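You operate a simulated robot arm through the tools that you are given. There is no shell and no other tool.

The job below is to be done with a simulated robot arm. You get a single attempt, and the scene is never put back.

TASK
Pack the lunch box with the green apple and the big tomato.
Fine: apple in the big bay, tomato in the small bay; snap the lid back on.

Only the result counts: the job must be done as asked and must still hold three seconds after the hand-in. Knocking over, shifting, dropping, spilling or breaking anything else fails it. Lids that push on must go on centred and level and be pressed home; caps that screw on are set level and turned clockwise until they are tight.

THE ROBOT
A 6-joint arm with a fingered hand, fixed in place. Base frame: the origin is at the foot of the arm, x ahead of it, y to its left, z up; the work surface is at about z = 92. Readings come in cm, degrees, newtons and seconds.
With the tool pointing down near the work surface it reaches from about 42 to 92 cm from the base axis. Its first joint turns from -166.0 to 166.0 degrees. Payload 5 kg.
The tool frame sits at the grasp point between the pads (the TCP): z along the fingers, y along the line on which they close. The tips reach 4.3 cm beyond it. Largest opening 14.4 cm; the body of the gripper starts 5 cm behind the TCP. The gripper is a hand of 5 fingers: y runs from the thumb to the fingers, the wrist lies at [-2.1, -13.3, -23.3] in the tool frame, and closing takes about 1.5 s.
Orientation is that of the tool frame in the base frame, as a unit quaternion [x, y, z, w]. With the fingers straight down and the wrist toward the robot, the tool's x, y and z point along [0, 1, 0], [1, 0, 0] and [0, 0, -1] of the base frame.

THE INTERFACE
- The arm moves only by the tool step_arm. Its argument "series" is a list of rows, each a list of 6 numbers: the shift along the tool's x, y, z in units of 40 mm (1.0 is 40 mm), then the turn, a rotation vector about the tool's x, y, z in units of 5 degrees (1.0 is 5 degrees). In form: [[tx, ty, tz, rx, ry, rz], ...]. A call has 1 to 20 rows; each row shifts and turns the commanded pose from where the row before left it, along the tool's axes as they then stand. "claw" is the opening, from 0 (shut) to 1 (fully open), set as the call begins (left out, the last holds). A call with a number of a shift or a turn outside -1 to 1 is refused whole. A row lasts 0.2 s, in which the tool goes at most 5 cm and 8.6 degrees; a call with a longer step from one row to the next is refused whole, and so is a gripper value outside its range. Where a pose cannot be reached the arm comes as near as it can. A force on the tool above 40 N (or 10 N above the force at the start of the call, whichever is more), or a blocked arm, ends the call early, and 0.2 s more pass. The fingers move at their own pace (about 7.2 cm/s each) and stop on an object; they squeeze with about 29 N. The grip force told is the motor's: it shows also when the fingers shut on nothing. Time passes only in rows, and 0.2 s behind the last, so rows that do not move let the fingers close. The reply holds the time, the measured pose of the TCP, the force on the tool along the base axes, the opening and the grip force, in the units named above and with some noise, with the torque about the TCP (base axes, N m) and any sound that the robot's microphone picked up.
- Cameras (640 x 400 px; columns grow to the right, rows downward): "scene" is fixed at [6.09, 50.23, 152.86]; the picture's right is [-0.90, -0.43, 0.00], its down [-0.18, 0.39, -0.90] and it looks along [0.38, -0.82, -0.43] (base axes); focal length 334 px, centre (320, 200). "wrist" rides on the gripper at [8.6, -10.9, -16.8] in the tool frame; the picture's right is [-0.80, 0.28, -0.53], its down [-0.54, -0.73, 0.42] and it looks along [-0.27, 0.63, 0.73] (tool axes); focal length 275 px, centre (320, 200). There is no depth. A picture from a camera that has moved, and an enlarged one, comes with that camera's place and axes in the base frame and with its lens. The place of the scene camera against the robot may be out by one fixed shift of up to 1.8 cm in any direction.
- grab_frame(camera): a new picture of that camera. It takes no simulated time.
- lift_body(by): slides the trunk up (or, below 0, down) by that many cm; the arm rides with it, the base frame stays. It gives what a move gives, with no picture.
- set_grasp(shape): the hand has 5 fingers and takes this shape, open, in about a second: jaw (thumb against the fingers, like two jaws); tri (thumb and two fingers); tip (a fingertip pinch); poke (one finger out to press); point (the index stretched); flat (the hand flat); cup (the hand cupped); fist (a fist). The gripper value then closes the fingers along that shape, each until it touches; the sizes above hold for jaw. It gives what a move gives, with no picture.
- enlarge(camera, box): a new picture of the part [left, top, right, bottom] of that camera's present view, enlarged. It takes no simulated time.
- job_done(): hands the job in; it is judged then, once.

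Nothing tells you positions but the pictures and the camera data. Unless the task says otherwise, let go and move clear before handing in.

The tools are called as a command line: name --pt "numbers of a row" for each row, then --argument value for the rest, lists and objects as JSON in quotes. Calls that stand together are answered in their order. step_arm: Moves the arm, as the interface text tells. Its arguments: {"type":"object","properties":{"series":{"type":"array","items":{"type":"array","items":{"type":"number"}}},"claw":{"type":"number"}},"required":["series"]} The other tools are called the same way: lift_body (by) slides the trunk up or down; set_grasp (shape) gives the hand a shape; grab_frame (camera) takes a picture; enlarge (camera, box) takes an enlarged picture of a part of a camera's view; job_done () hands the job in.

At the start:

```text
time_s: 0.0
ee_pos: [45.17, -22.52, 119.38]
orientation: [0.707, 0.707, 0.0, 0.0]
wrist_force: [-0.5, 0.2, -0.6]
moment: [-0.01, 0.01, -0.02]
opening: 14.36
finger_force: 0.0
shape: jaw
trunk travel left (down, up): [-42.5, 16.5]
```

scene: 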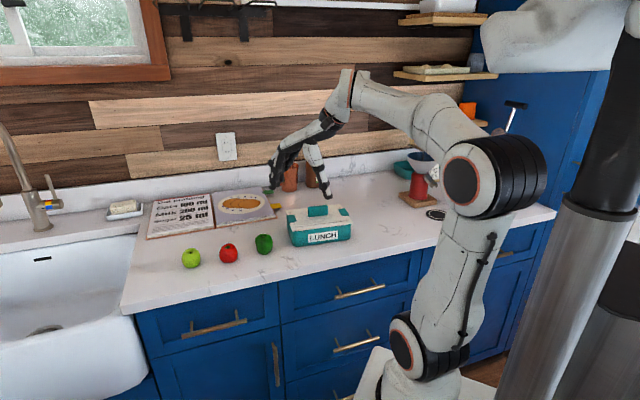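
wrist: 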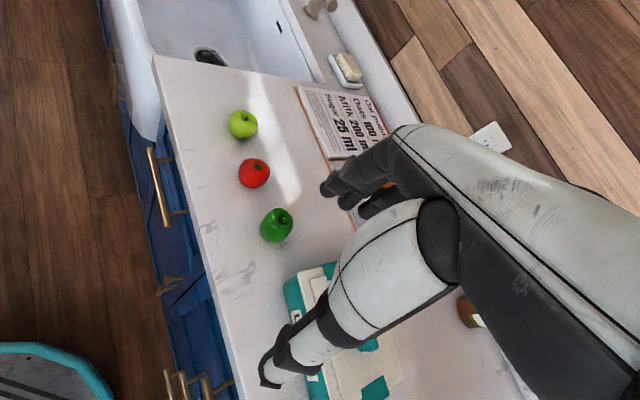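

I see a counter with a green apple, a red tomato, a green pepper and a closed teal lunch box under the hand. I'll enlarge both views to find the exact places.

enlarge --camera "scene" --box '[160, 160, 380, 290]'

enlarge --camera "wrist" --box '[140, 40, 480, 400]'

enlarge --camera "scene" --box '[360, 100, 540, 240]'

```text
2.91 times, centred on (270, 225) of scene
camera zoom: at [6.09, 50.23, 152.86], right [-0.9, -0.43, 0.0], down [-0.18, 0.39, -0.9], along [0.38, -0.82, -0.43], focal length 971 px, centre (466, 127)
```

zoom: 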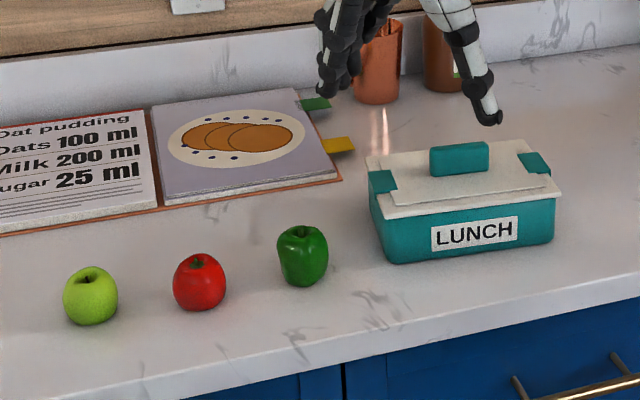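

```text
1.11 times, centred on (310, 220) of wrist
camera zoom: at [34.17, -13.92, 136.06], right [0.28, -0.8, 0.53], down [-0.73, -0.54, -0.42], along [0.63, -0.27, -0.73], focal length 306 px, centre (331, 178)
```

zoom: 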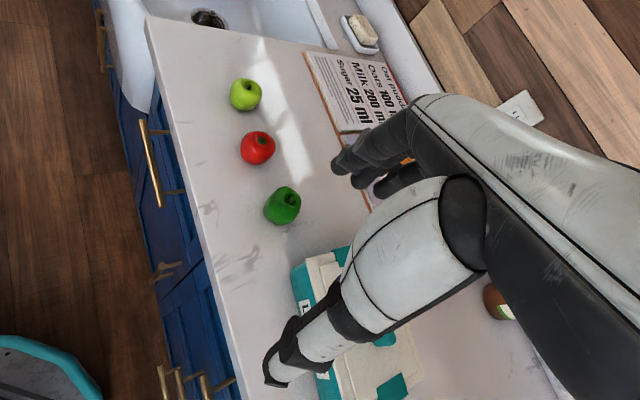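

```text
2.86 times, centred on (450, 170) of scene
camera zoom: at [6.09, 50.23, 152.86], right [-0.9, -0.43, 0.0], down [-0.18, 0.39, -0.9], along [0.38, -0.82, -0.43], focal length 954 px, centre (-51, 286)
```

zoom: 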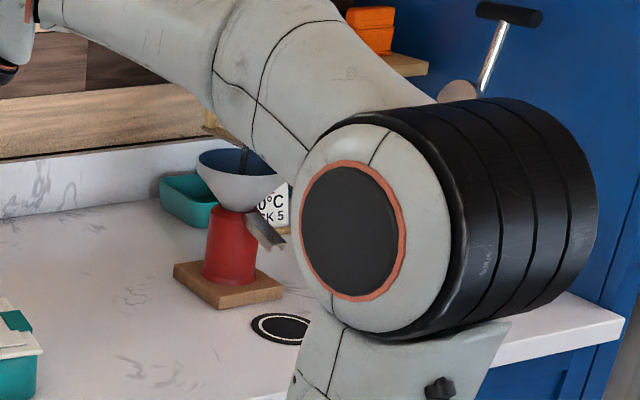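

The counter runs diagonally to the base (its left direction is about (0.7, 0.7)). I take the apple to be near (74, -8), the tomato near (66, -15), the pepper near (59, -23) and the lunch box near (47, -37). I'll turn the hand square to the counter and shift it to the right so the wrist camera gets a clear look at the box.

step_arm --pt "0 0 -0.15 0 0 1" --pt "0 0 -0.15 0 0 1" --pt "0 0 -0.15 0 0 1" --pt "0 0 -0.15 0 0 1" --pt "0 0 -0.15 0 0 1" --pt "0 0 -0.15 0 0 1" --pt "0 0 -0.15 0 0 1" --pt "0 0 -0.15 0 0 1" --pt "0 0 -0.15 0 0 1" --pt "-0.5 0 0 0 0 0" --pt "-0.9 0 0 0 0 0" --pt "-0.9 0 0 0 0 0" --pt "-0.9 0 0 0 0 0" --pt "-0.9 0 0 0 0 0" --pt "-0.9 0 0 0 0 0" --pt "-0.5 0 0 0 0 0" --pt "0 0 0 0 0 0" --claw 1

```text
time_s: 3.6
ee_pos: [29.51, -38.15, 124.87]
orientation: [0.924, 0.384, 0.0, 0.0]
wrist_force: [-0.3, -0.4, -0.2]
moment: [0.03, -0.02, 0.01]
opening: 14.36
finger_force: 0.0
shape: jaw
trunk travel left (down, up): [-42.5, 16.5]
```

The hand is now square to the counter and to the right of the box. I'll look through both cameras.

grab_frame --camera "wrist"

grab_frame --camera "scene"

```text
taken
camera wrist: at [27.79, -24.47, 141.49], right [-0.36, -0.76, 0.53], down [-0.9, 0.13, -0.42], along [0.25, -0.63, -0.73], focal length 275 px, centre (320, 200)
```

wrist: 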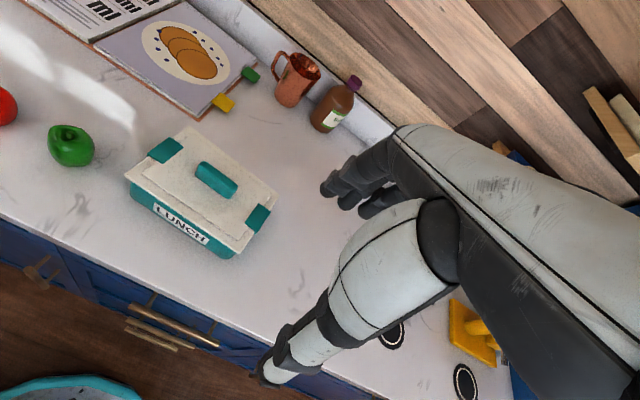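

```text
taken
```

scene: 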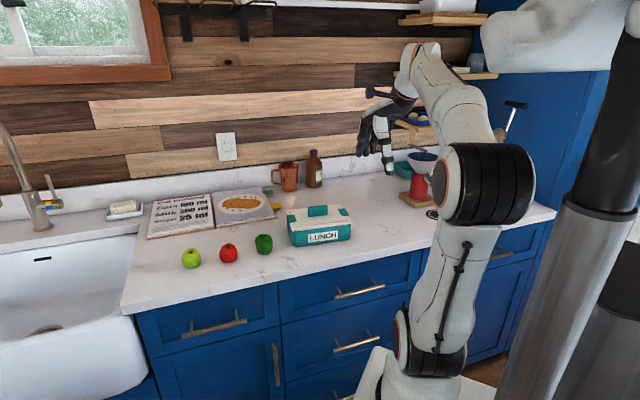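

enlarge --camera "wrist" --box '[100, 100, 300, 270]'

enlarge --camera "scene" --box '[270, 180, 370, 260]'

```text
2.35 times, centred on (200, 185) of wrist
camera zoom: at [27.79, -24.47, 141.49], right [-0.36, -0.76, 0.53], down [-0.9, 0.13, -0.42], along [0.25, -0.63, -0.73], focal length 648 px, centre (602, 235)
```

zoom: 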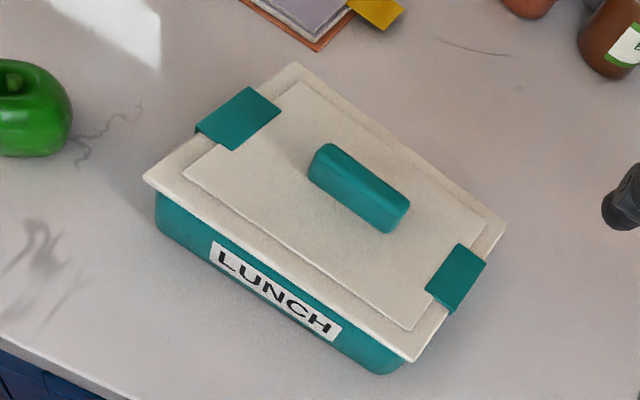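

```text
5.00 times, centred on (320, 220) of scene
camera zoom: at [6.09, 50.23, 152.86], right [-0.9, -0.43, 0.0], down [-0.18, 0.39, -0.9], along [0.38, -0.82, -0.43], focal length 1669 px, centre (320, 100)
```

zoom: 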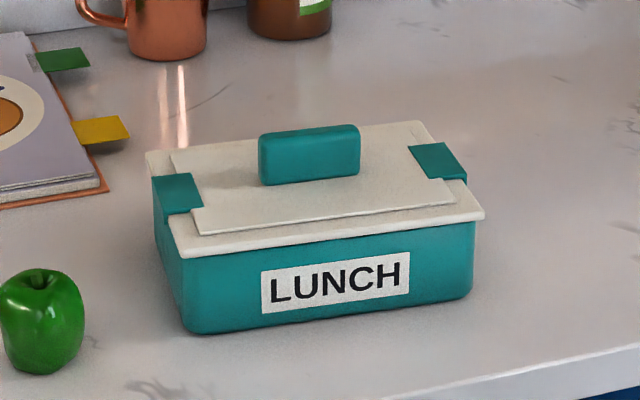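

The lid is about 20 × 15 cm and turned roughly 5° from the counter. Its handle is centred near left 5.6, forward 63.3 in counter axes, with its top at about z 101–102. Next I'll turn 5° to line up and bring the hand above the handle with a smaller opening.

step_arm --pt "0 0 0 0 0 1" --pt "0.54 0.6 0 0 0 0" --pt "0.54 0.6 0 0 0 0" --pt "0.54 0.6 0 0 0 0" --pt "0.54 0.6 0 0 0 0" --pt "0.54 0.6 0.7 0 0 0" --pt "0.54 0.6 0.7 0 0 0" --pt "0 0 0.7 0 0 0" --pt "0 0 0.7 0 0 0" --pt "0 0 0 0 0 0" --claw 0.5

grab_frame --camera "wrist"

enlarge --camera "scene" --box '[250, 120, 410, 260]'

```text
time_s: 5.8
ee_pos: [48.65, -40.47, 113.6]
orientation: [0.94, 0.341, 0.0, -0.001]
wrist_force: [-0.2, -0.3, -0.3]
moment: [0.02, 0.0, 0.0]
opening: 7.24
finger_force: 0.1
shape: jaw
trunk travel left (down, up): [-42.5, 16.5]
```

```text
taken
camera wrist: at [48.2, -26.7, 130.31], right [-0.43, -0.73, 0.53], down [-0.88, 0.21, -0.42], along [0.2, -0.65, -0.73], focal length 275 px, centre (320, 200)
```

wrist: 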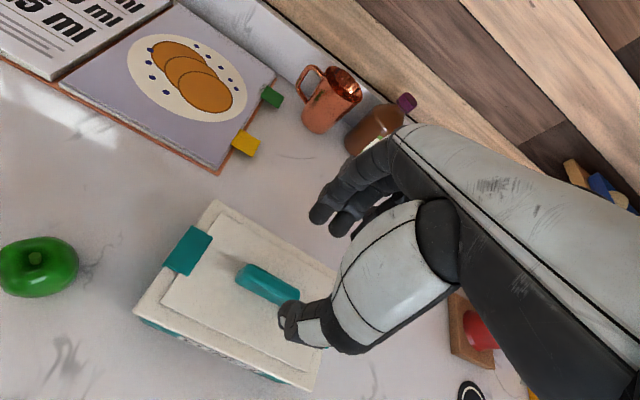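

```text
2.86 times, centred on (330, 190) of scene
camera zoom: at [6.09, 50.23, 152.86], right [-0.9, -0.43, 0.0], down [-0.18, 0.39, -0.9], along [0.38, -0.82, -0.43], focal length 954 px, centre (291, 229)
```

zoom: 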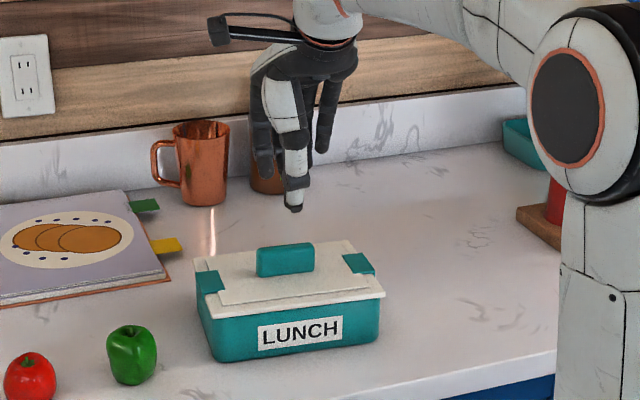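

The hand is centred over the handle to within about 3 mm. I'll lower to just above the lid panel and check again.

step_arm --pt "0 0 0.6 0 0 0" --pt "0 0 0.6 0 0 0" --pt "0 0 0.6 0 0 0" --pt "0 0 0.4 0 0 0" --pt "0 0 0.15 0 0 0" --pt "0 0 0 0 0 0" --claw 0.4

enlarge --camera "wrist" --box '[150, 160, 450, 380]'

enlarge --camera "scene" --box '[270, 160, 370, 250]'

```text
time_s: 7.2
ee_pos: [48.58, -40.74, 104.14]
orientation: [0.94, 0.342, 0.0, -0.001]
wrist_force: [-0.4, 1.2, -0.2]
moment: [0.03, -0.01, -0.03]
opening: 5.82
finger_force: 0.1
shape: jaw
trunk travel left (down, up): [-42.5, 16.5]
```

```text
1.82 times, centred on (300, 270) of wrist
camera zoom: at [48.22, -26.88, 120.91], right [-0.43, -0.73, 0.53], down [-0.88, 0.21, -0.42], along [0.2, -0.65, -0.73], focal length 500 px, centre (356, 73)
```

zoom: 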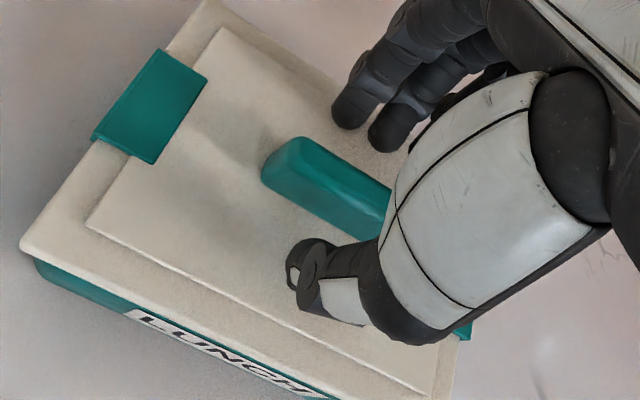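

```text
4.44 times, centred on (320, 205) of scene
camera zoom: at [6.09, 50.23, 152.86], right [-0.9, -0.43, 0.0], down [-0.18, 0.39, -0.9], along [0.38, -0.82, -0.43], focal length 1484 px, centre (320, 178)
```

zoom: 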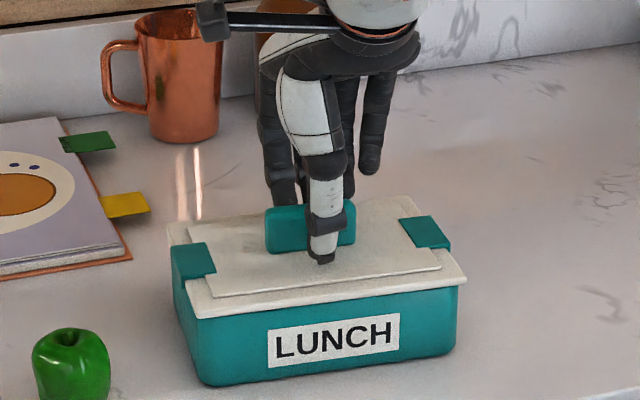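

Thumb and fingers straddle the handle with the tips just above the panel. I'll go down a few millimetres more and close on the handle.

step_arm --pt "0 0 0.07 0 0 0" --pt "0 0 0.07 0 0 0" --pt "0 0 0 0 0 0"

enlarge --camera "scene" --box '[290, 185, 350, 235]'

```text
time_s: 8.0
ee_pos: [48.69, -40.69, 103.5]
orientation: [0.939, 0.343, 0.0, -0.001]
wrist_force: [0.2, 0.5, 0.8]
moment: [0.0, 0.02, 0.0]
opening: 5.79
finger_force: 0.1
shape: jaw
trunk travel left (down, up): [-42.5, 16.5]
```

```text
8.00 times, centred on (320, 210) of scene
camera zoom: at [6.09, 50.23, 152.86], right [-0.9, -0.43, 0.0], down [-0.18, 0.39, -0.9], along [0.38, -0.82, -0.43], focal length 2670 px, centre (320, 120)
```

zoom: 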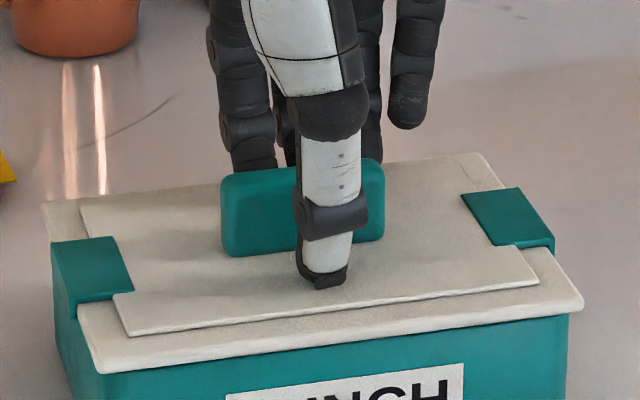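

Everything is clear with no contact force. Closing on the handle now.

step_arm --pt "0 0 0 0 0 0" --pt "0 0 0 0 0 0" --pt "0 0 0 0 0 0" --pt "0 0 0 0 0 0" --pt "0 0 0 0 0 0" --pt "0 0 0 0 0 0" --pt "0 0 0 0 0 0" --pt "0 0 0 0 0 0" --claw 0

enlarge --camera "wrist" --box '[150, 160, 450, 380]'

enlarge --camera "scene" --box '[270, 170, 370, 250]'

```text
time_s: 9.8
ee_pos: [48.69, -40.57, 103.66]
orientation: [0.939, 0.343, 0.0, 0.0]
wrist_force: [0.3, -0.2, -0.3]
moment: [0.03, 0.0, 0.02]
opening: 1.33
finger_force: 29.0
shape: jaw
trunk travel left (down, up): [-42.5, 16.5]
heard: snap
```

```text
1.82 times, centred on (300, 270) of wrist
camera zoom: at [48.24, -26.86, 120.25], right [-0.43, -0.73, 0.53], down [-0.88, 0.21, -0.42], along [0.2, -0.65, -0.73], focal length 500 px, centre (356, 73)
```

zoom: 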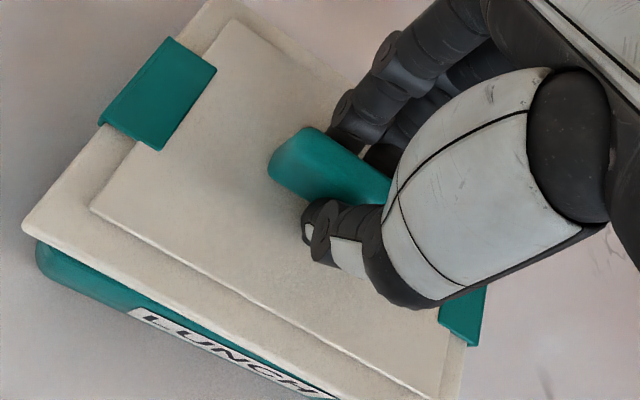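

```text
5.00 times, centred on (320, 210) of scene
camera zoom: at [6.09, 50.23, 152.86], right [-0.9, -0.43, 0.0], down [-0.18, 0.39, -0.9], along [0.38, -0.82, -0.43], focal length 1669 px, centre (320, 150)
```

zoom: 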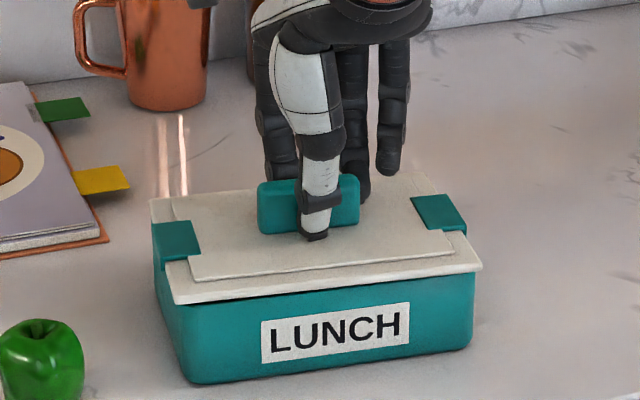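

A snap was heard and a thin gap shows under the lid's front, so the lid has already loosened. I'll lift straight up slowly and watch that the box stays put.

step_arm --pt "0 0 -0.1 0 0 0" --pt "0 0 -0.15 0 0 0" --pt "0 0 -0.2 0 0 0" --pt "0 0 -0.2 0 0 0" --pt "0 0 0 0 0 0" --claw 0

grab_frame --camera "wrist"

enlarge --camera "scene" --box '[270, 170, 370, 250]'

```text
time_s: 11.0
ee_pos: [48.72, -40.86, 106.19]
orientation: [0.94, 0.342, 0.0, 0.0]
wrist_force: [0.5, 0.4, -1.4]
moment: [0.02, 0.04, 0.02]
opening: 1.32
finger_force: 29.2
shape: jaw
trunk travel left (down, up): [-42.5, 16.5]
```

```text
taken
camera wrist: at [48.3, -26.93, 122.86], right [-0.43, -0.73, 0.53], down [-0.88, 0.21, -0.42], along [0.2, -0.65, -0.73], focal length 275 px, centre (320, 200)
```

wrist: 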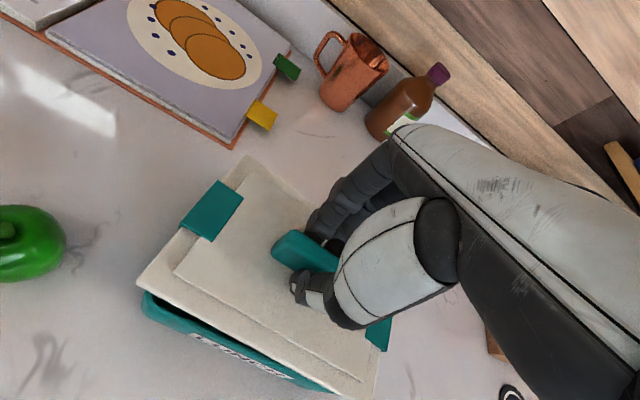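

```text
5.00 times, centred on (320, 210) of scene
camera zoom: at [6.09, 50.23, 152.86], right [-0.9, -0.43, 0.0], down [-0.18, 0.39, -0.9], along [0.38, -0.82, -0.43], focal length 1669 px, centre (320, 150)
```

zoom: 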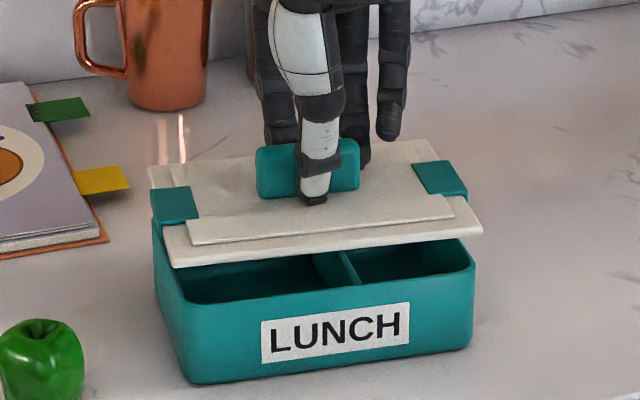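

The lid is off with both clips attached, and the box stayed in place (divider visible, small bay on the right). I'll lift higher and carry the lid to the clear counter on the right.

step_arm --pt "0 0 -0.5 0 0 0" --pt "0 0 -0.7 0 0 0" --pt "0 0 -0.7 0 0 0" --pt "0 0 -0.5 0 0 0" --pt "-0.4 0 0 0 0 0" --pt "-0.7 0 0 0 0 0" --pt "-0.9 0 0 0 0 0" --pt "-0.9 0.1 0 0 0 0" --pt "-0.9 0.1 0 0 0 0" --pt "-0.9 0.2 0 0 0 0" --pt "-0.9 0.2 0 0 0 0" --pt "-0.7 0 0 0 0 0" --pt "-0.4 0 0 0 0 0" --pt "0 0 0 0 0 0" --claw 0

grab_frame --camera "wrist"

grab_frame --camera "scene"

```text
time_s: 14.0
ee_pos: [29.98, -59.97, 115.79]
orientation: [0.939, 0.343, 0.0, 0.0]
wrist_force: [0.3, 0.1, 0.1]
moment: [0.05, -0.02, -0.01]
opening: 1.3
finger_force: 29.0
shape: jaw
trunk travel left (down, up): [-42.5, 16.5]
```

```text
taken
camera wrist: at [29.46, -46.18, 132.51], right [-0.43, -0.73, 0.53], down [-0.88, 0.21, -0.42], along [0.2, -0.65, -0.73], focal length 275 px, centre (320, 200)
```

wrist: 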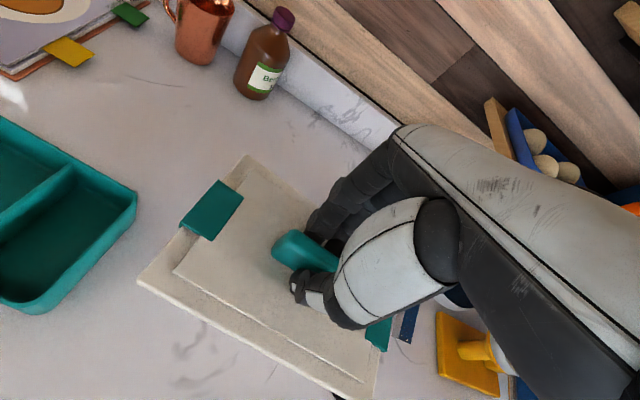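

```text
taken
```

scene: 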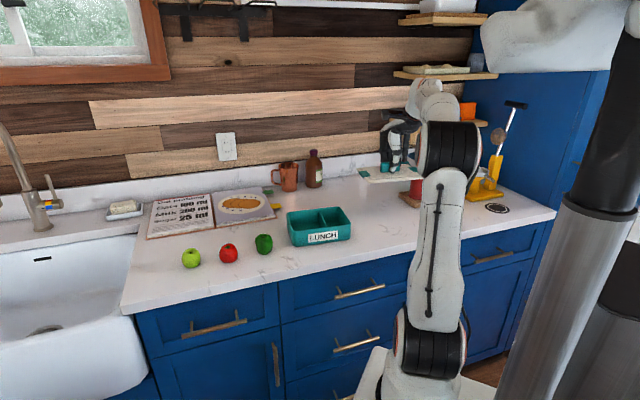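

The lid hangs level over clear counter, with several centimetres of room to the box on one side and the funnel stand on the other. Lowering it now.

step_arm --pt "0 0 0.5 0 0 0" --pt "0 0 0.8 0 0 0" --pt "0 0 0.8 0 0 0" --pt "0 0 0.8 0 0 0" --pt "0 0 0.5 0 0 0" --pt "0 0 0 0 0 0" --claw 0

enlarge --camera "scene" --box '[270, 150, 470, 260]'

grab_frame --camera "wrist"

```text
time_s: 15.4
ee_pos: [30.02, -59.94, 102.21]
orientation: [0.94, 0.342, 0.001, 0.0]
wrist_force: [0.2, -0.4, -0.8]
moment: [-0.01, -0.02, -0.02]
opening: 1.33
finger_force: 28.6
shape: jaw
trunk travel left (down, up): [-42.5, 16.5]
```

```text
3.20 times, centred on (370, 205) of scene
camera zoom: at [6.09, 50.23, 152.86], right [-0.9, -0.43, 0.0], down [-0.18, 0.39, -0.9], along [0.38, -0.82, -0.43], focal length 1068 px, centre (160, 184)
```

zoom: 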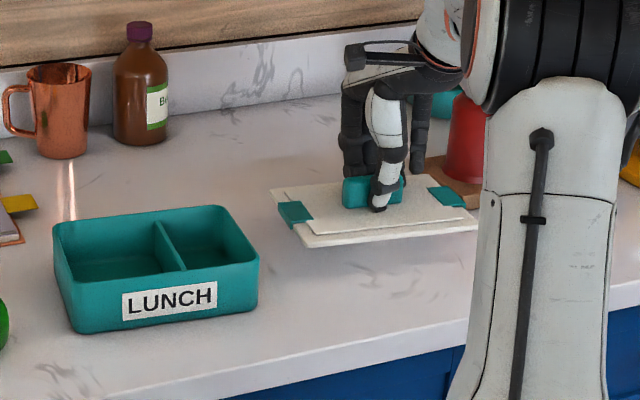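

```text
taken
camera wrist: at [29.59, -46.13, 118.91], right [-0.43, -0.73, 0.53], down [-0.88, 0.21, -0.42], along [0.2, -0.65, -0.73], focal length 275 px, centre (320, 200)
```

wrist: 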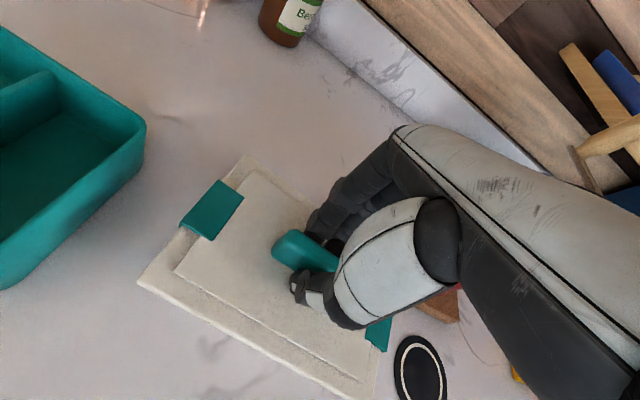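

Still clear underneath. I'll lower in fine steps until the lid touches the counter.

step_arm --pt "0 0 0.15 0 0 0" --pt "0 0 0.15 0 0 0" --pt "0 0 0.1 0 0 0" --pt "0 0 0.1 0 0 0" --pt "0 0 0 0 0 0" --claw 0

enlarge --camera "scene" --box '[340, 180, 430, 240]'

```text
time_s: 16.6
ee_pos: [29.78, -59.92, 100.12]
orientation: [0.94, 0.342, 0.0, 0.0]
wrist_force: [0.4, -0.2, -0.8]
moment: [-0.04, 0.03, -0.02]
opening: 1.33
finger_force: 29.6
shape: jaw
trunk travel left (down, up): [-42.5, 16.5]
```

```text
6.67 times, centred on (385, 210) of scene
camera zoom: at [6.09, 50.23, 152.86], right [-0.9, -0.43, 0.0], down [-0.18, 0.39, -0.9], along [0.38, -0.82, -0.43], focal length 2225 px, centre (-113, 133)
```

zoom: 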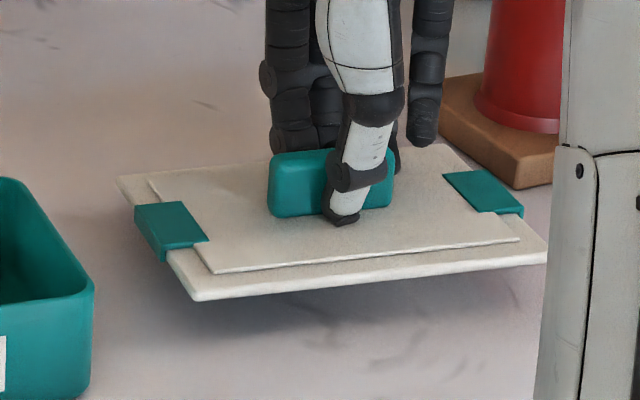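

step_arm --pt "0 0 0.1 0 0 0" --pt "0 0 0.1 0 0 0" --pt "0 0 0 0 0 0" --claw 0

enlarge --camera "scene" --box '[340, 180, 430, 240]'

```text
time_s: 17.4
ee_pos: [30.03, -59.93, 99.4]
orientation: [0.939, 0.343, 0.001, 0.0]
wrist_force: [-0.2, 0.2, 0.0]
moment: [0.03, -0.02, -0.03]
opening: 1.3
finger_force: 29.0
shape: jaw
trunk travel left (down, up): [-42.5, 16.5]
```

```text
6.67 times, centred on (385, 210) of scene
camera zoom: at [6.09, 50.23, 152.86], right [-0.9, -0.43, 0.0], down [-0.18, 0.39, -0.9], along [0.38, -0.82, -0.43], focal length 2225 px, centre (-113, 133)
```

zoom: 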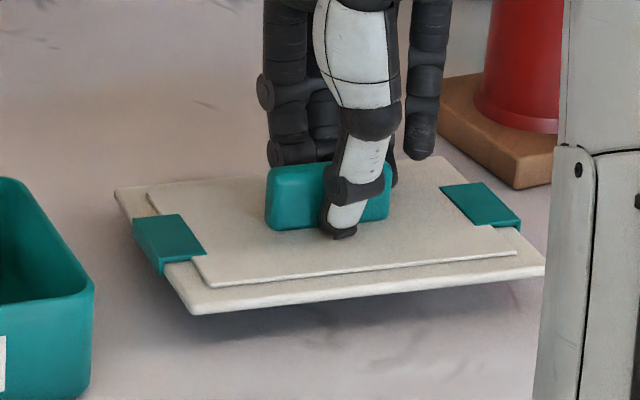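

The lid is still slightly above the counter. Continuing in millimetre steps.

step_arm --pt "0 0 0.08 0 0 0" --pt "0 0 0.08 0 0 0" --pt "0 0 0 0 0 0" --claw 0

enlarge --camera "scene" --box '[340, 180, 430, 240]'

```text
time_s: 18.2
ee_pos: [29.91, -59.82, 98.86]
orientation: [0.94, 0.342, 0.0, 0.001]
wrist_force: [0.8, -0.2, -1.1]
moment: [0.02, -0.03, -0.01]
opening: 1.3
finger_force: 29.1
shape: jaw
trunk travel left (down, up): [-42.5, 16.5]
```

```text
6.67 times, centred on (385, 210) of scene
camera zoom: at [6.09, 50.23, 152.86], right [-0.9, -0.43, 0.0], down [-0.18, 0.39, -0.9], along [0.38, -0.82, -0.43], focal length 2225 px, centre (-113, 133)
```

zoom: 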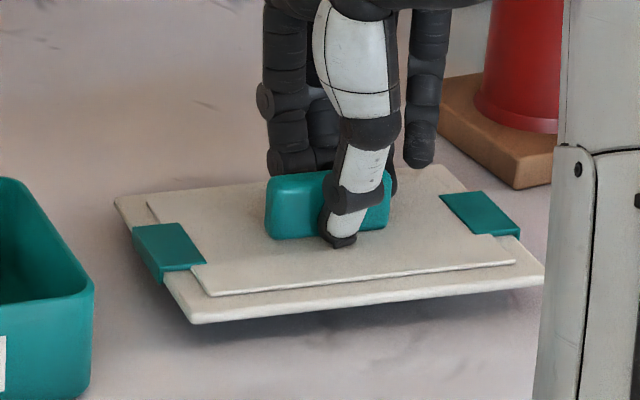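

step_arm --pt "0 0 0.08 0 0 0" --pt "0 0 0.05 0 0 0" --pt "0 0 0 0 0 0" --claw 0

enlarge --camera "scene" --box '[340, 180, 430, 240]'

```text
time_s: 19.0
ee_pos: [29.74, -59.8, 98.17]
orientation: [0.939, 0.343, -0.001, 0.0]
wrist_force: [0.3, 0.3, -0.7]
moment: [-0.02, -0.01, 0.03]
opening: 1.29
finger_force: 29.0
shape: jaw
trunk travel left (down, up): [-42.5, 16.5]
```

```text
6.67 times, centred on (385, 210) of scene
camera zoom: at [6.09, 50.23, 152.86], right [-0.9, -0.43, 0.0], down [-0.18, 0.39, -0.9], along [0.38, -0.82, -0.43], focal length 2225 px, centre (-113, 133)
```

zoom: 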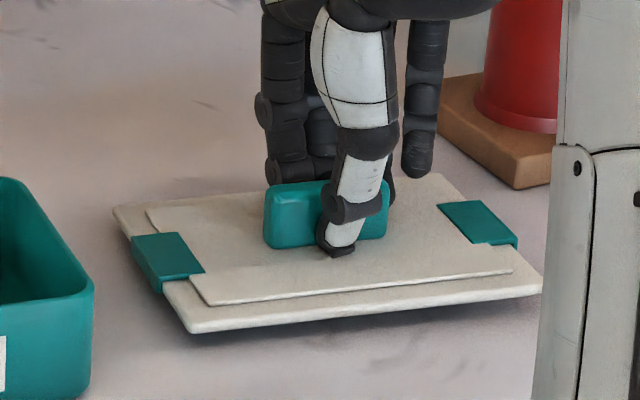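

step_arm --pt "0 0 0.05 0 0 0" --pt "0 0 0.05 0 0 0" --pt "0 0 0 0 0 0" --claw 0

enlarge --camera "scene" --box '[340, 180, 430, 240]'

```text
time_s: 19.8
ee_pos: [29.8, -59.81, 97.81]
orientation: [0.939, 0.343, 0.001, 0.0]
wrist_force: [0.5, -0.2, -0.7]
moment: [-0.03, 0.0, 0.0]
opening: 1.31
finger_force: 29.1
shape: jaw
trunk travel left (down, up): [-42.5, 16.5]
```

```text
6.67 times, centred on (385, 210) of scene
camera zoom: at [6.09, 50.23, 152.86], right [-0.9, -0.43, 0.0], down [-0.18, 0.39, -0.9], along [0.38, -0.82, -0.43], focal length 2225 px, centre (-113, 133)
```

zoom: 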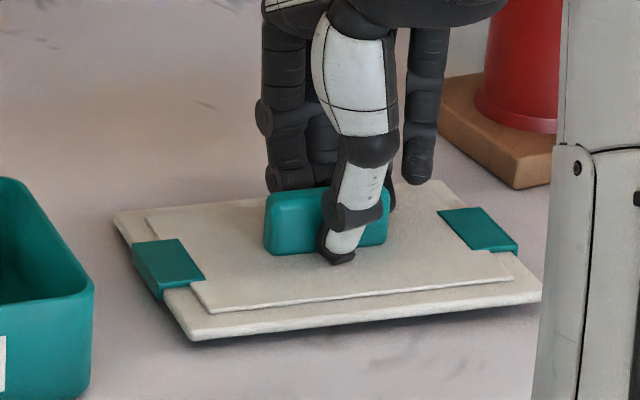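

step_arm --pt "0 0 0.05 0 0 0" --pt "0 0 0.04 0 0 0" --pt "0 0 0 0 0 0" --claw 0

enlarge --camera "scene" --box '[340, 180, 430, 240]'

```text
time_s: 20.6
ee_pos: [29.72, -59.78, 97.56]
orientation: [0.94, 0.342, 0.0, 0.0]
wrist_force: [0.3, 0.4, -0.3]
moment: [0.02, -0.03, 0.01]
opening: 1.29
finger_force: 28.8
shape: jaw
trunk travel left (down, up): [-42.5, 16.5]
```

```text
6.67 times, centred on (385, 210) of scene
camera zoom: at [6.09, 50.23, 152.86], right [-0.9, -0.43, 0.0], down [-0.18, 0.39, -0.9], along [0.38, -0.82, -0.43], focal length 2225 px, centre (-113, 133)
```

zoom: 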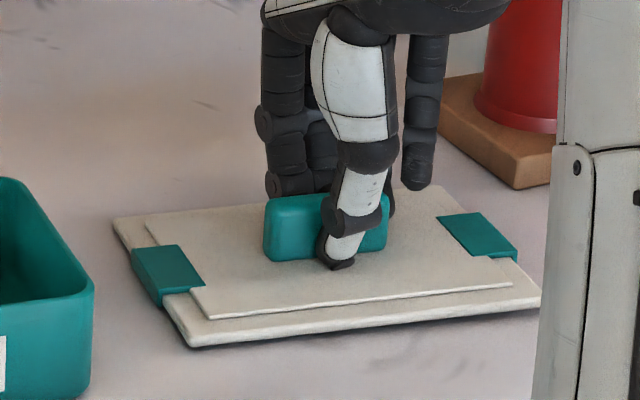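

step_arm --pt "0 0 0.04 0 0 0" --pt "0 0 0.04 0 0 0" --pt "0 0 0 0 0 0" --claw 0

enlarge --camera "scene" --box '[340, 180, 430, 240]'

```text
time_s: 21.4
ee_pos: [29.83, -59.98, 97.2]
orientation: [0.94, 0.342, 0.0, 0.0]
wrist_force: [0.2, -0.4, 1.6]
moment: [0.0, -0.09, 0.03]
opening: 1.29
finger_force: 29.0
shape: jaw
trunk travel left (down, up): [-42.5, 16.5]
```

```text
6.67 times, centred on (385, 210) of scene
camera zoom: at [6.09, 50.23, 152.86], right [-0.9, -0.43, 0.0], down [-0.18, 0.39, -0.9], along [0.38, -0.82, -0.43], focal length 2225 px, centre (-113, 133)
```

zoom: 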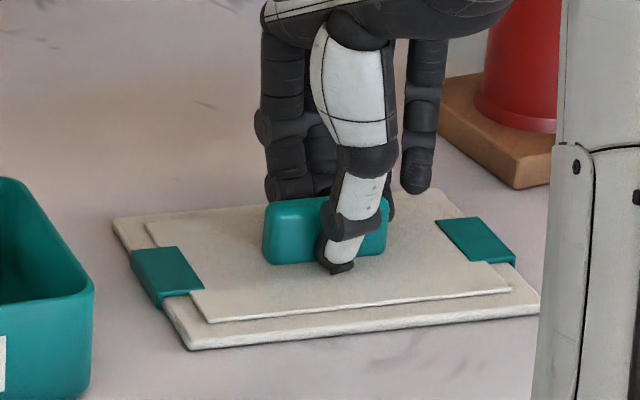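

The force turned positive, so the lid rests on the counter. Releasing the handle now.

step_arm --pt "0 0 0 0 0 0" --pt "0 0 0 0 0 0" --pt "0 0 0 0 0 0" --pt "0 0 0 0 0 0" --pt "0 0 0 0 0 0" --claw 0.4

enlarge --camera "scene" --box '[340, 180, 430, 240]'

grab_frame --camera "wrist"

```text
time_s: 22.6
ee_pos: [29.9, -59.84, 97.17]
orientation: [0.94, 0.342, 0.0, -0.001]
wrist_force: [0.6, 0.1, -0.7]
moment: [0.03, -0.01, 0.01]
opening: 5.69
finger_force: 0.1
shape: jaw
trunk travel left (down, up): [-42.5, 16.5]
```

```text
6.67 times, centred on (385, 210) of scene
camera zoom: at [6.09, 50.23, 152.86], right [-0.9, -0.43, 0.0], down [-0.18, 0.39, -0.9], along [0.38, -0.82, -0.43], focal length 2225 px, centre (-113, 133)
```

zoom: 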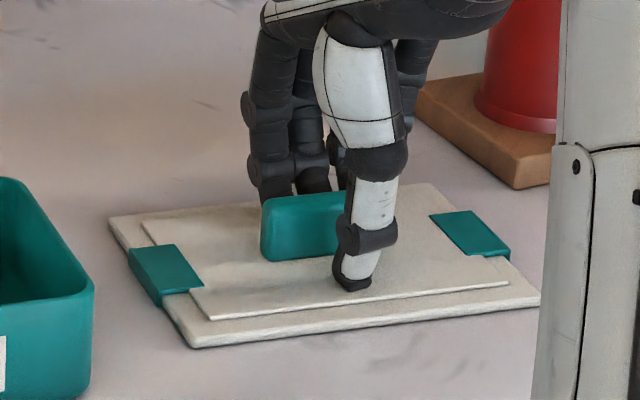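

```text
taken
camera wrist: at [29.37, -46.04, 113.93], right [-0.43, -0.73, 0.53], down [-0.88, 0.21, -0.42], along [0.2, -0.65, -0.73], focal length 275 px, centre (320, 200)
```

wrist: 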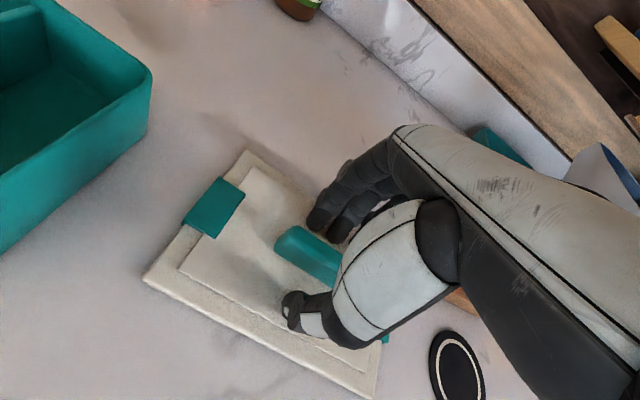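

The lid rests flat on the counter and the hand is free. I'll raise straight up and back off to look into the open box.

step_arm --pt "0 0 -0.3 0 0 0" --pt "0 0 -0.6 0 0 0" --pt "0 0 -0.9 0 0 0" --pt "0 0 -1 0 0 0" --pt "0 0 -1 0 0 0" --pt "0 0 -1 0 0 0" --pt "0 0 -1 0 0 0" --pt "0 0 -1 0 0 0" --pt "0.68 -0.84 0 0 0 0" --pt "0.68 -0.84 0 0 0 0" --pt "0.68 -0.84 0 0 0 0" --pt "0.68 -0.84 0 0 0 0" --pt "0.68 -0.84 0 0 0 0" --pt "0 0 0 0 0 0" --claw 0.6

grab_frame --camera "wrist"

enlarge --camera "scene" --box '[270, 170, 430, 260]'

```text
time_s: 25.6
ee_pos: [29.44, -38.2, 124.33]
orientation: [0.94, 0.342, 0.0, 0.0]
wrist_force: [0.3, 0.4, -0.1]
moment: [-0.05, 0.02, -0.02]
opening: 8.62
finger_force: 0.1
shape: jaw
trunk travel left (down, up): [-42.5, 16.5]
```

```text
taken
camera wrist: at [29.01, -24.48, 141.16], right [-0.43, -0.73, 0.53], down [-0.88, 0.21, -0.42], along [0.2, -0.65, -0.73], focal length 275 px, centre (320, 200)
```

wrist: 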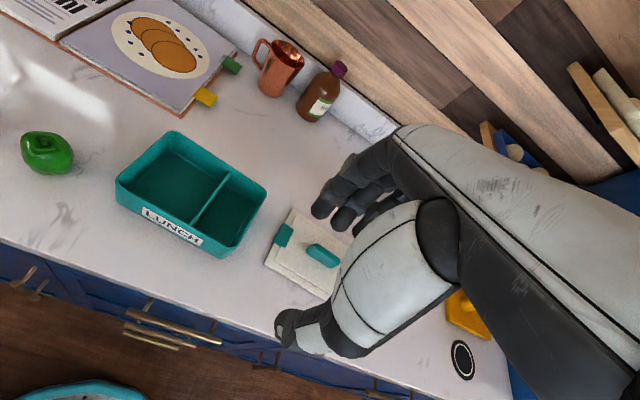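

```text
4.00 times, centred on (350, 215) of scene
camera zoom: at [6.09, 50.23, 152.86], right [-0.9, -0.43, 0.0], down [-0.18, 0.39, -0.9], along [0.38, -0.82, -0.43], focal length 1335 px, centre (200, 140)
```

zoom: 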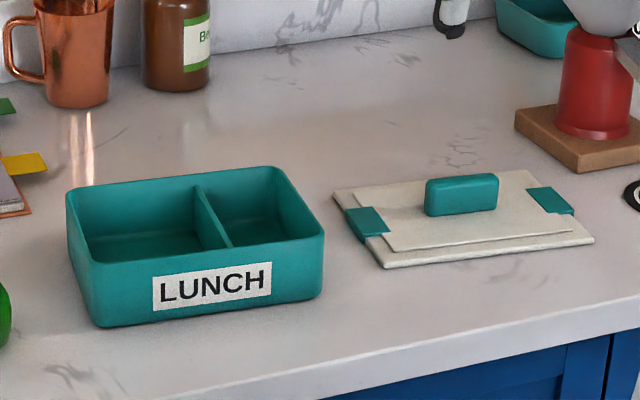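

enlarge --camera "wrist" --box '[100, 110, 350, 310]'

```text
2.00 times, centred on (225, 210) of wrist
camera zoom: at [29.01, -24.48, 141.16], right [-0.43, -0.73, 0.53], down [-0.88, 0.21, -0.42], along [0.2, -0.65, -0.73], focal length 551 px, centre (510, 180)
```

zoom: 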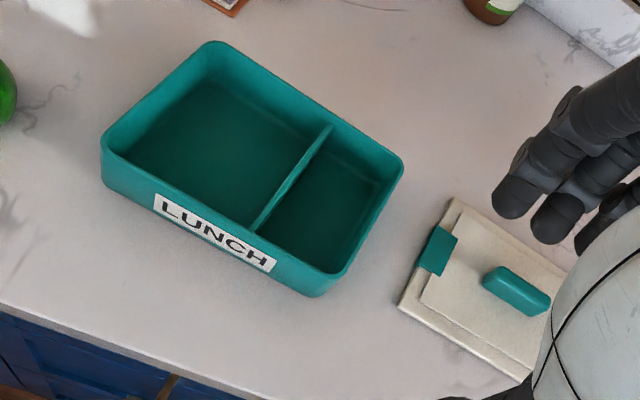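

The left bay is the big one (about 11 cm wide) and the right bay is the small one (about 7 cm). A three-finger grasp should fit between the bay walls better, so I'll try that shape and look at it.

set_grasp --shape "tri"

grab_frame --camera "wrist"

enlarge --camera "scene" --box '[340, 90, 460, 190]'

```text
time_s: 26.5
ee_pos: [29.5, -38.26, 124.44]
orientation: [0.94, 0.343, 0.001, 0.0]
wrist_force: [0.3, -0.8, -0.5]
moment: [0.0, 0.01, 0.01]
opening: 14.39
finger_force: 0.0
shape: tri
trunk travel left (down, up): [-42.5, 16.5]
```

```text
taken
camera wrist: at [29.01, -24.52, 141.17], right [-0.43, -0.73, 0.53], down [-0.88, 0.21, -0.42], along [0.2, -0.65, -0.73], focal length 275 px, centre (320, 200)
```

wrist: 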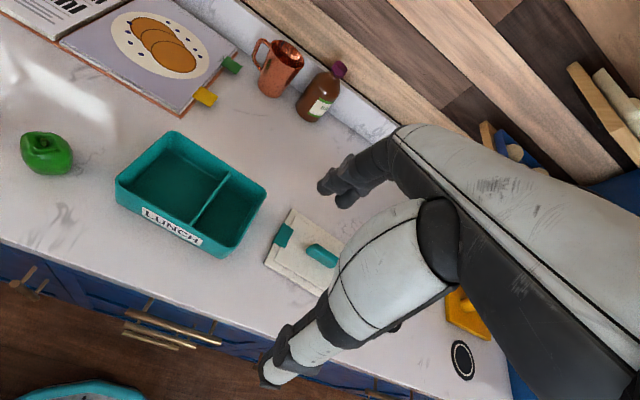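

```text
4.00 times, centred on (400, 140) of scene
camera zoom: at [6.09, 50.23, 152.86], right [-0.9, -0.43, 0.0], down [-0.18, 0.39, -0.9], along [0.38, -0.82, -0.43], focal length 1335 px, centre (0, 440)
```

zoom: 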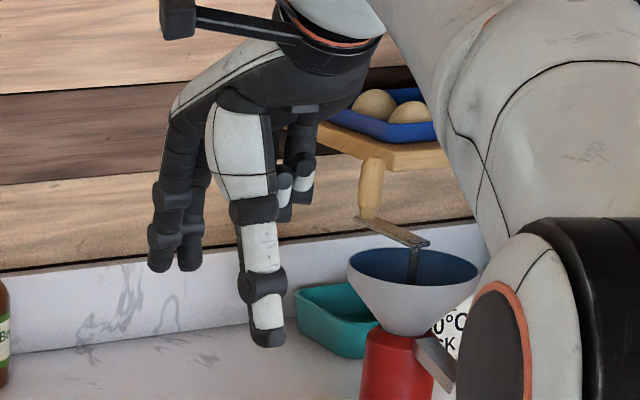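

In this shape the ring and little fingers fold away, and thumb, index and middle hang about where the TCP is. Now I'll move left, high above everything, to view the apple and tomato up close.

step_arm --pt "0.5 0 0 0 0 0" --pt "0.9 -0.08 0 0 0 0" --pt "0.95 -0.08 0 0 0 0" --pt "0.95 -0.08 0 0 0 0" --pt "0.95 -0.08 0 0 0 0" --pt "0.95 -0.08 0 0 0 0" --pt "0.95 -0.08 0 0 0 0" --pt "0.95 -0.08 0 0 0 0" --pt "0.95 -0.08 0 0 0 0" --pt "0.95 -0.08 0.3 0 0 0" --pt "0.95 -0.08 0.4 0 0 0" --pt "0.7 -0.08 0.4 0 0 0" --pt "0.3 0 0.3 0 0 0" --pt "0 0 0 0 0 0"

grab_frame --camera "wrist"

grab_frame --camera "scene"

```text
time_s: 29.5
ee_pos: [60.81, -7.5, 118.62]
orientation: [0.939, 0.343, 0.001, 0.0]
wrist_force: [0.1, -1.3, -0.8]
moment: [0.01, 0.01, 0.0]
opening: 14.4
finger_force: 0.0
shape: tri
trunk travel left (down, up): [-42.5, 16.5]
```

```text
taken
camera wrist: at [60.37, 6.38, 135.32], right [-0.43, -0.73, 0.53], down [-0.88, 0.21, -0.42], along [0.2, -0.65, -0.73], focal length 275 px, centre (320, 200)
```

wrist: 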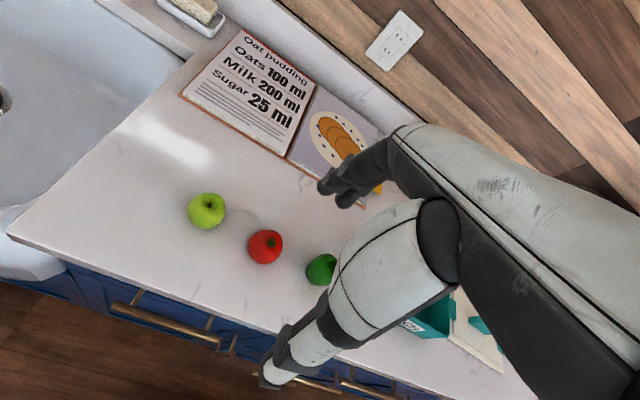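

```text
taken
```

scene: 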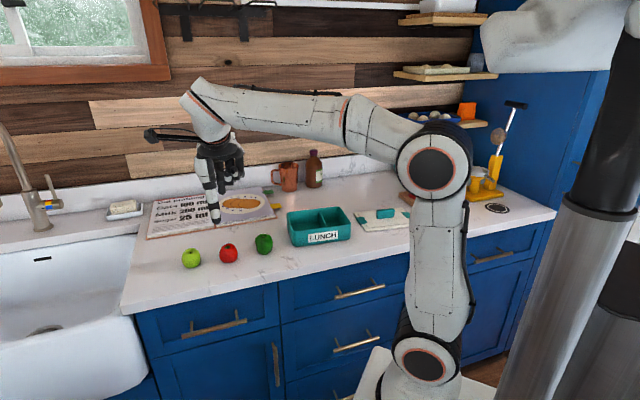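

I place the apple's centre at about (74.7, -8.1) and the tomato's at about (66.4, -14.8). I'll move over the apple and part-lower to check the alignment.

step_arm --pt "0.4 0.39 0 0 0 0" --pt "0.7 0.69 0 0 0 0" --pt "0.7 0.69 0 0 0 0" --pt "0.59 0.58 0.3 0 0 0" --pt "0 0 0.8 0 0 0" --pt "0 0 0.8 0 0 0" --pt "0 0 0.8 0 0 0" --pt "0 0 0.4 0 0 0" --pt "0 0 0 0 0 0" --claw 0.8

grab_frame --camera "wrist"

enlarge --camera "scene" --box '[140, 180, 290, 290]'

```text
time_s: 31.5
ee_pos: [74.17, -8.11, 106.5]
orientation: [0.939, 0.343, 0.0, 0.0]
wrist_force: [0.7, 0.1, -0.3]
moment: [-0.03, 0.0, 0.0]
opening: 11.55
finger_force: 0.1
shape: tri
trunk travel left (down, up): [-42.5, 16.5]
```

```text
taken
camera wrist: at [73.73, 5.71, 123.18], right [-0.43, -0.73, 0.53], down [-0.88, 0.21, -0.42], along [0.2, -0.65, -0.73], focal length 275 px, centre (320, 200)
```

wrist: 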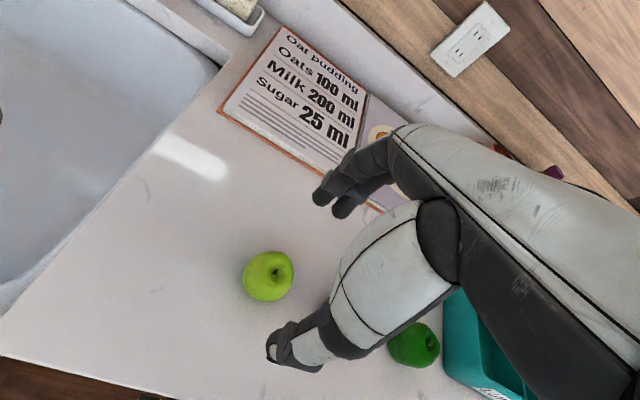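

```text
3.64 times, centred on (215, 235) of scene
camera zoom: at [6.09, 50.23, 152.86], right [-0.9, -0.43, 0.0], down [-0.18, 0.39, -0.9], along [0.38, -0.82, -0.43], focal length 1214 px, centre (702, 73)
```

zoom: 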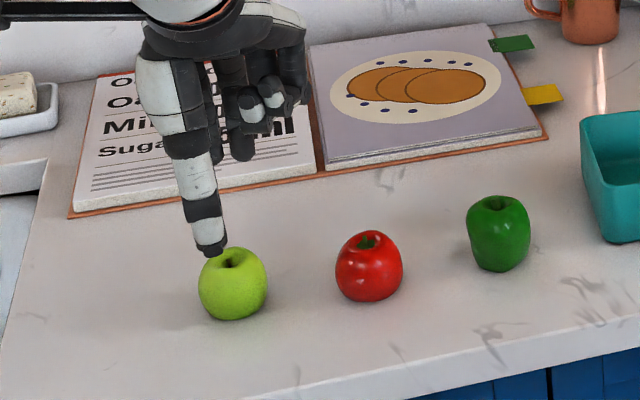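

The hand is within half a centimetre of centred on the apple. I'll correct and descend around it.

step_arm --pt "-0.04 0.1 0.3 0 0 0" --pt "0 0 0.6 0 0 0" --pt "0 0 0.6 0 0 0" --pt "0 0 0.5 0 0 0" --pt "0 0 0.2 0 0 0" --pt "0 0 0 0 0 0" --claw 0.75

grab_frame --camera "wrist"

enlarge --camera "scene" --box '[140, 180, 290, 290]'

```text
time_s: 32.9
ee_pos: [74.11, -8.77, 97.66]
orientation: [0.94, 0.342, 0.0, 0.001]
wrist_force: [-0.3, -0.1, -0.5]
moment: [0.0, -0.03, -0.02]
opening: 10.81
finger_force: 0.0
shape: tri
trunk travel left (down, up): [-42.5, 16.5]
```

```text
taken
camera wrist: at [73.6, 4.93, 114.32], right [-0.43, -0.73, 0.53], down [-0.88, 0.21, -0.42], along [0.2, -0.65, -0.73], focal length 275 px, centre (320, 200)
```

wrist: 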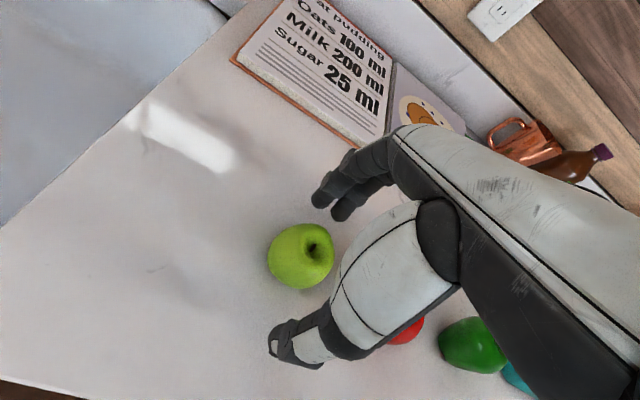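

```text
3.64 times, centred on (215, 235) of scene
camera zoom: at [6.09, 50.23, 152.86], right [-0.9, -0.43, 0.0], down [-0.18, 0.39, -0.9], along [0.38, -0.82, -0.43], focal length 1214 px, centre (702, 73)
```

zoom: 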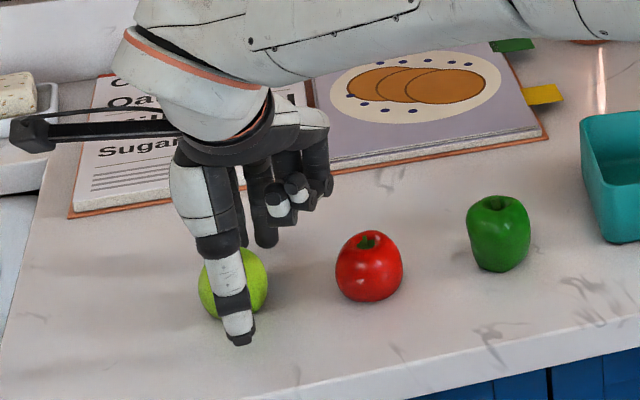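

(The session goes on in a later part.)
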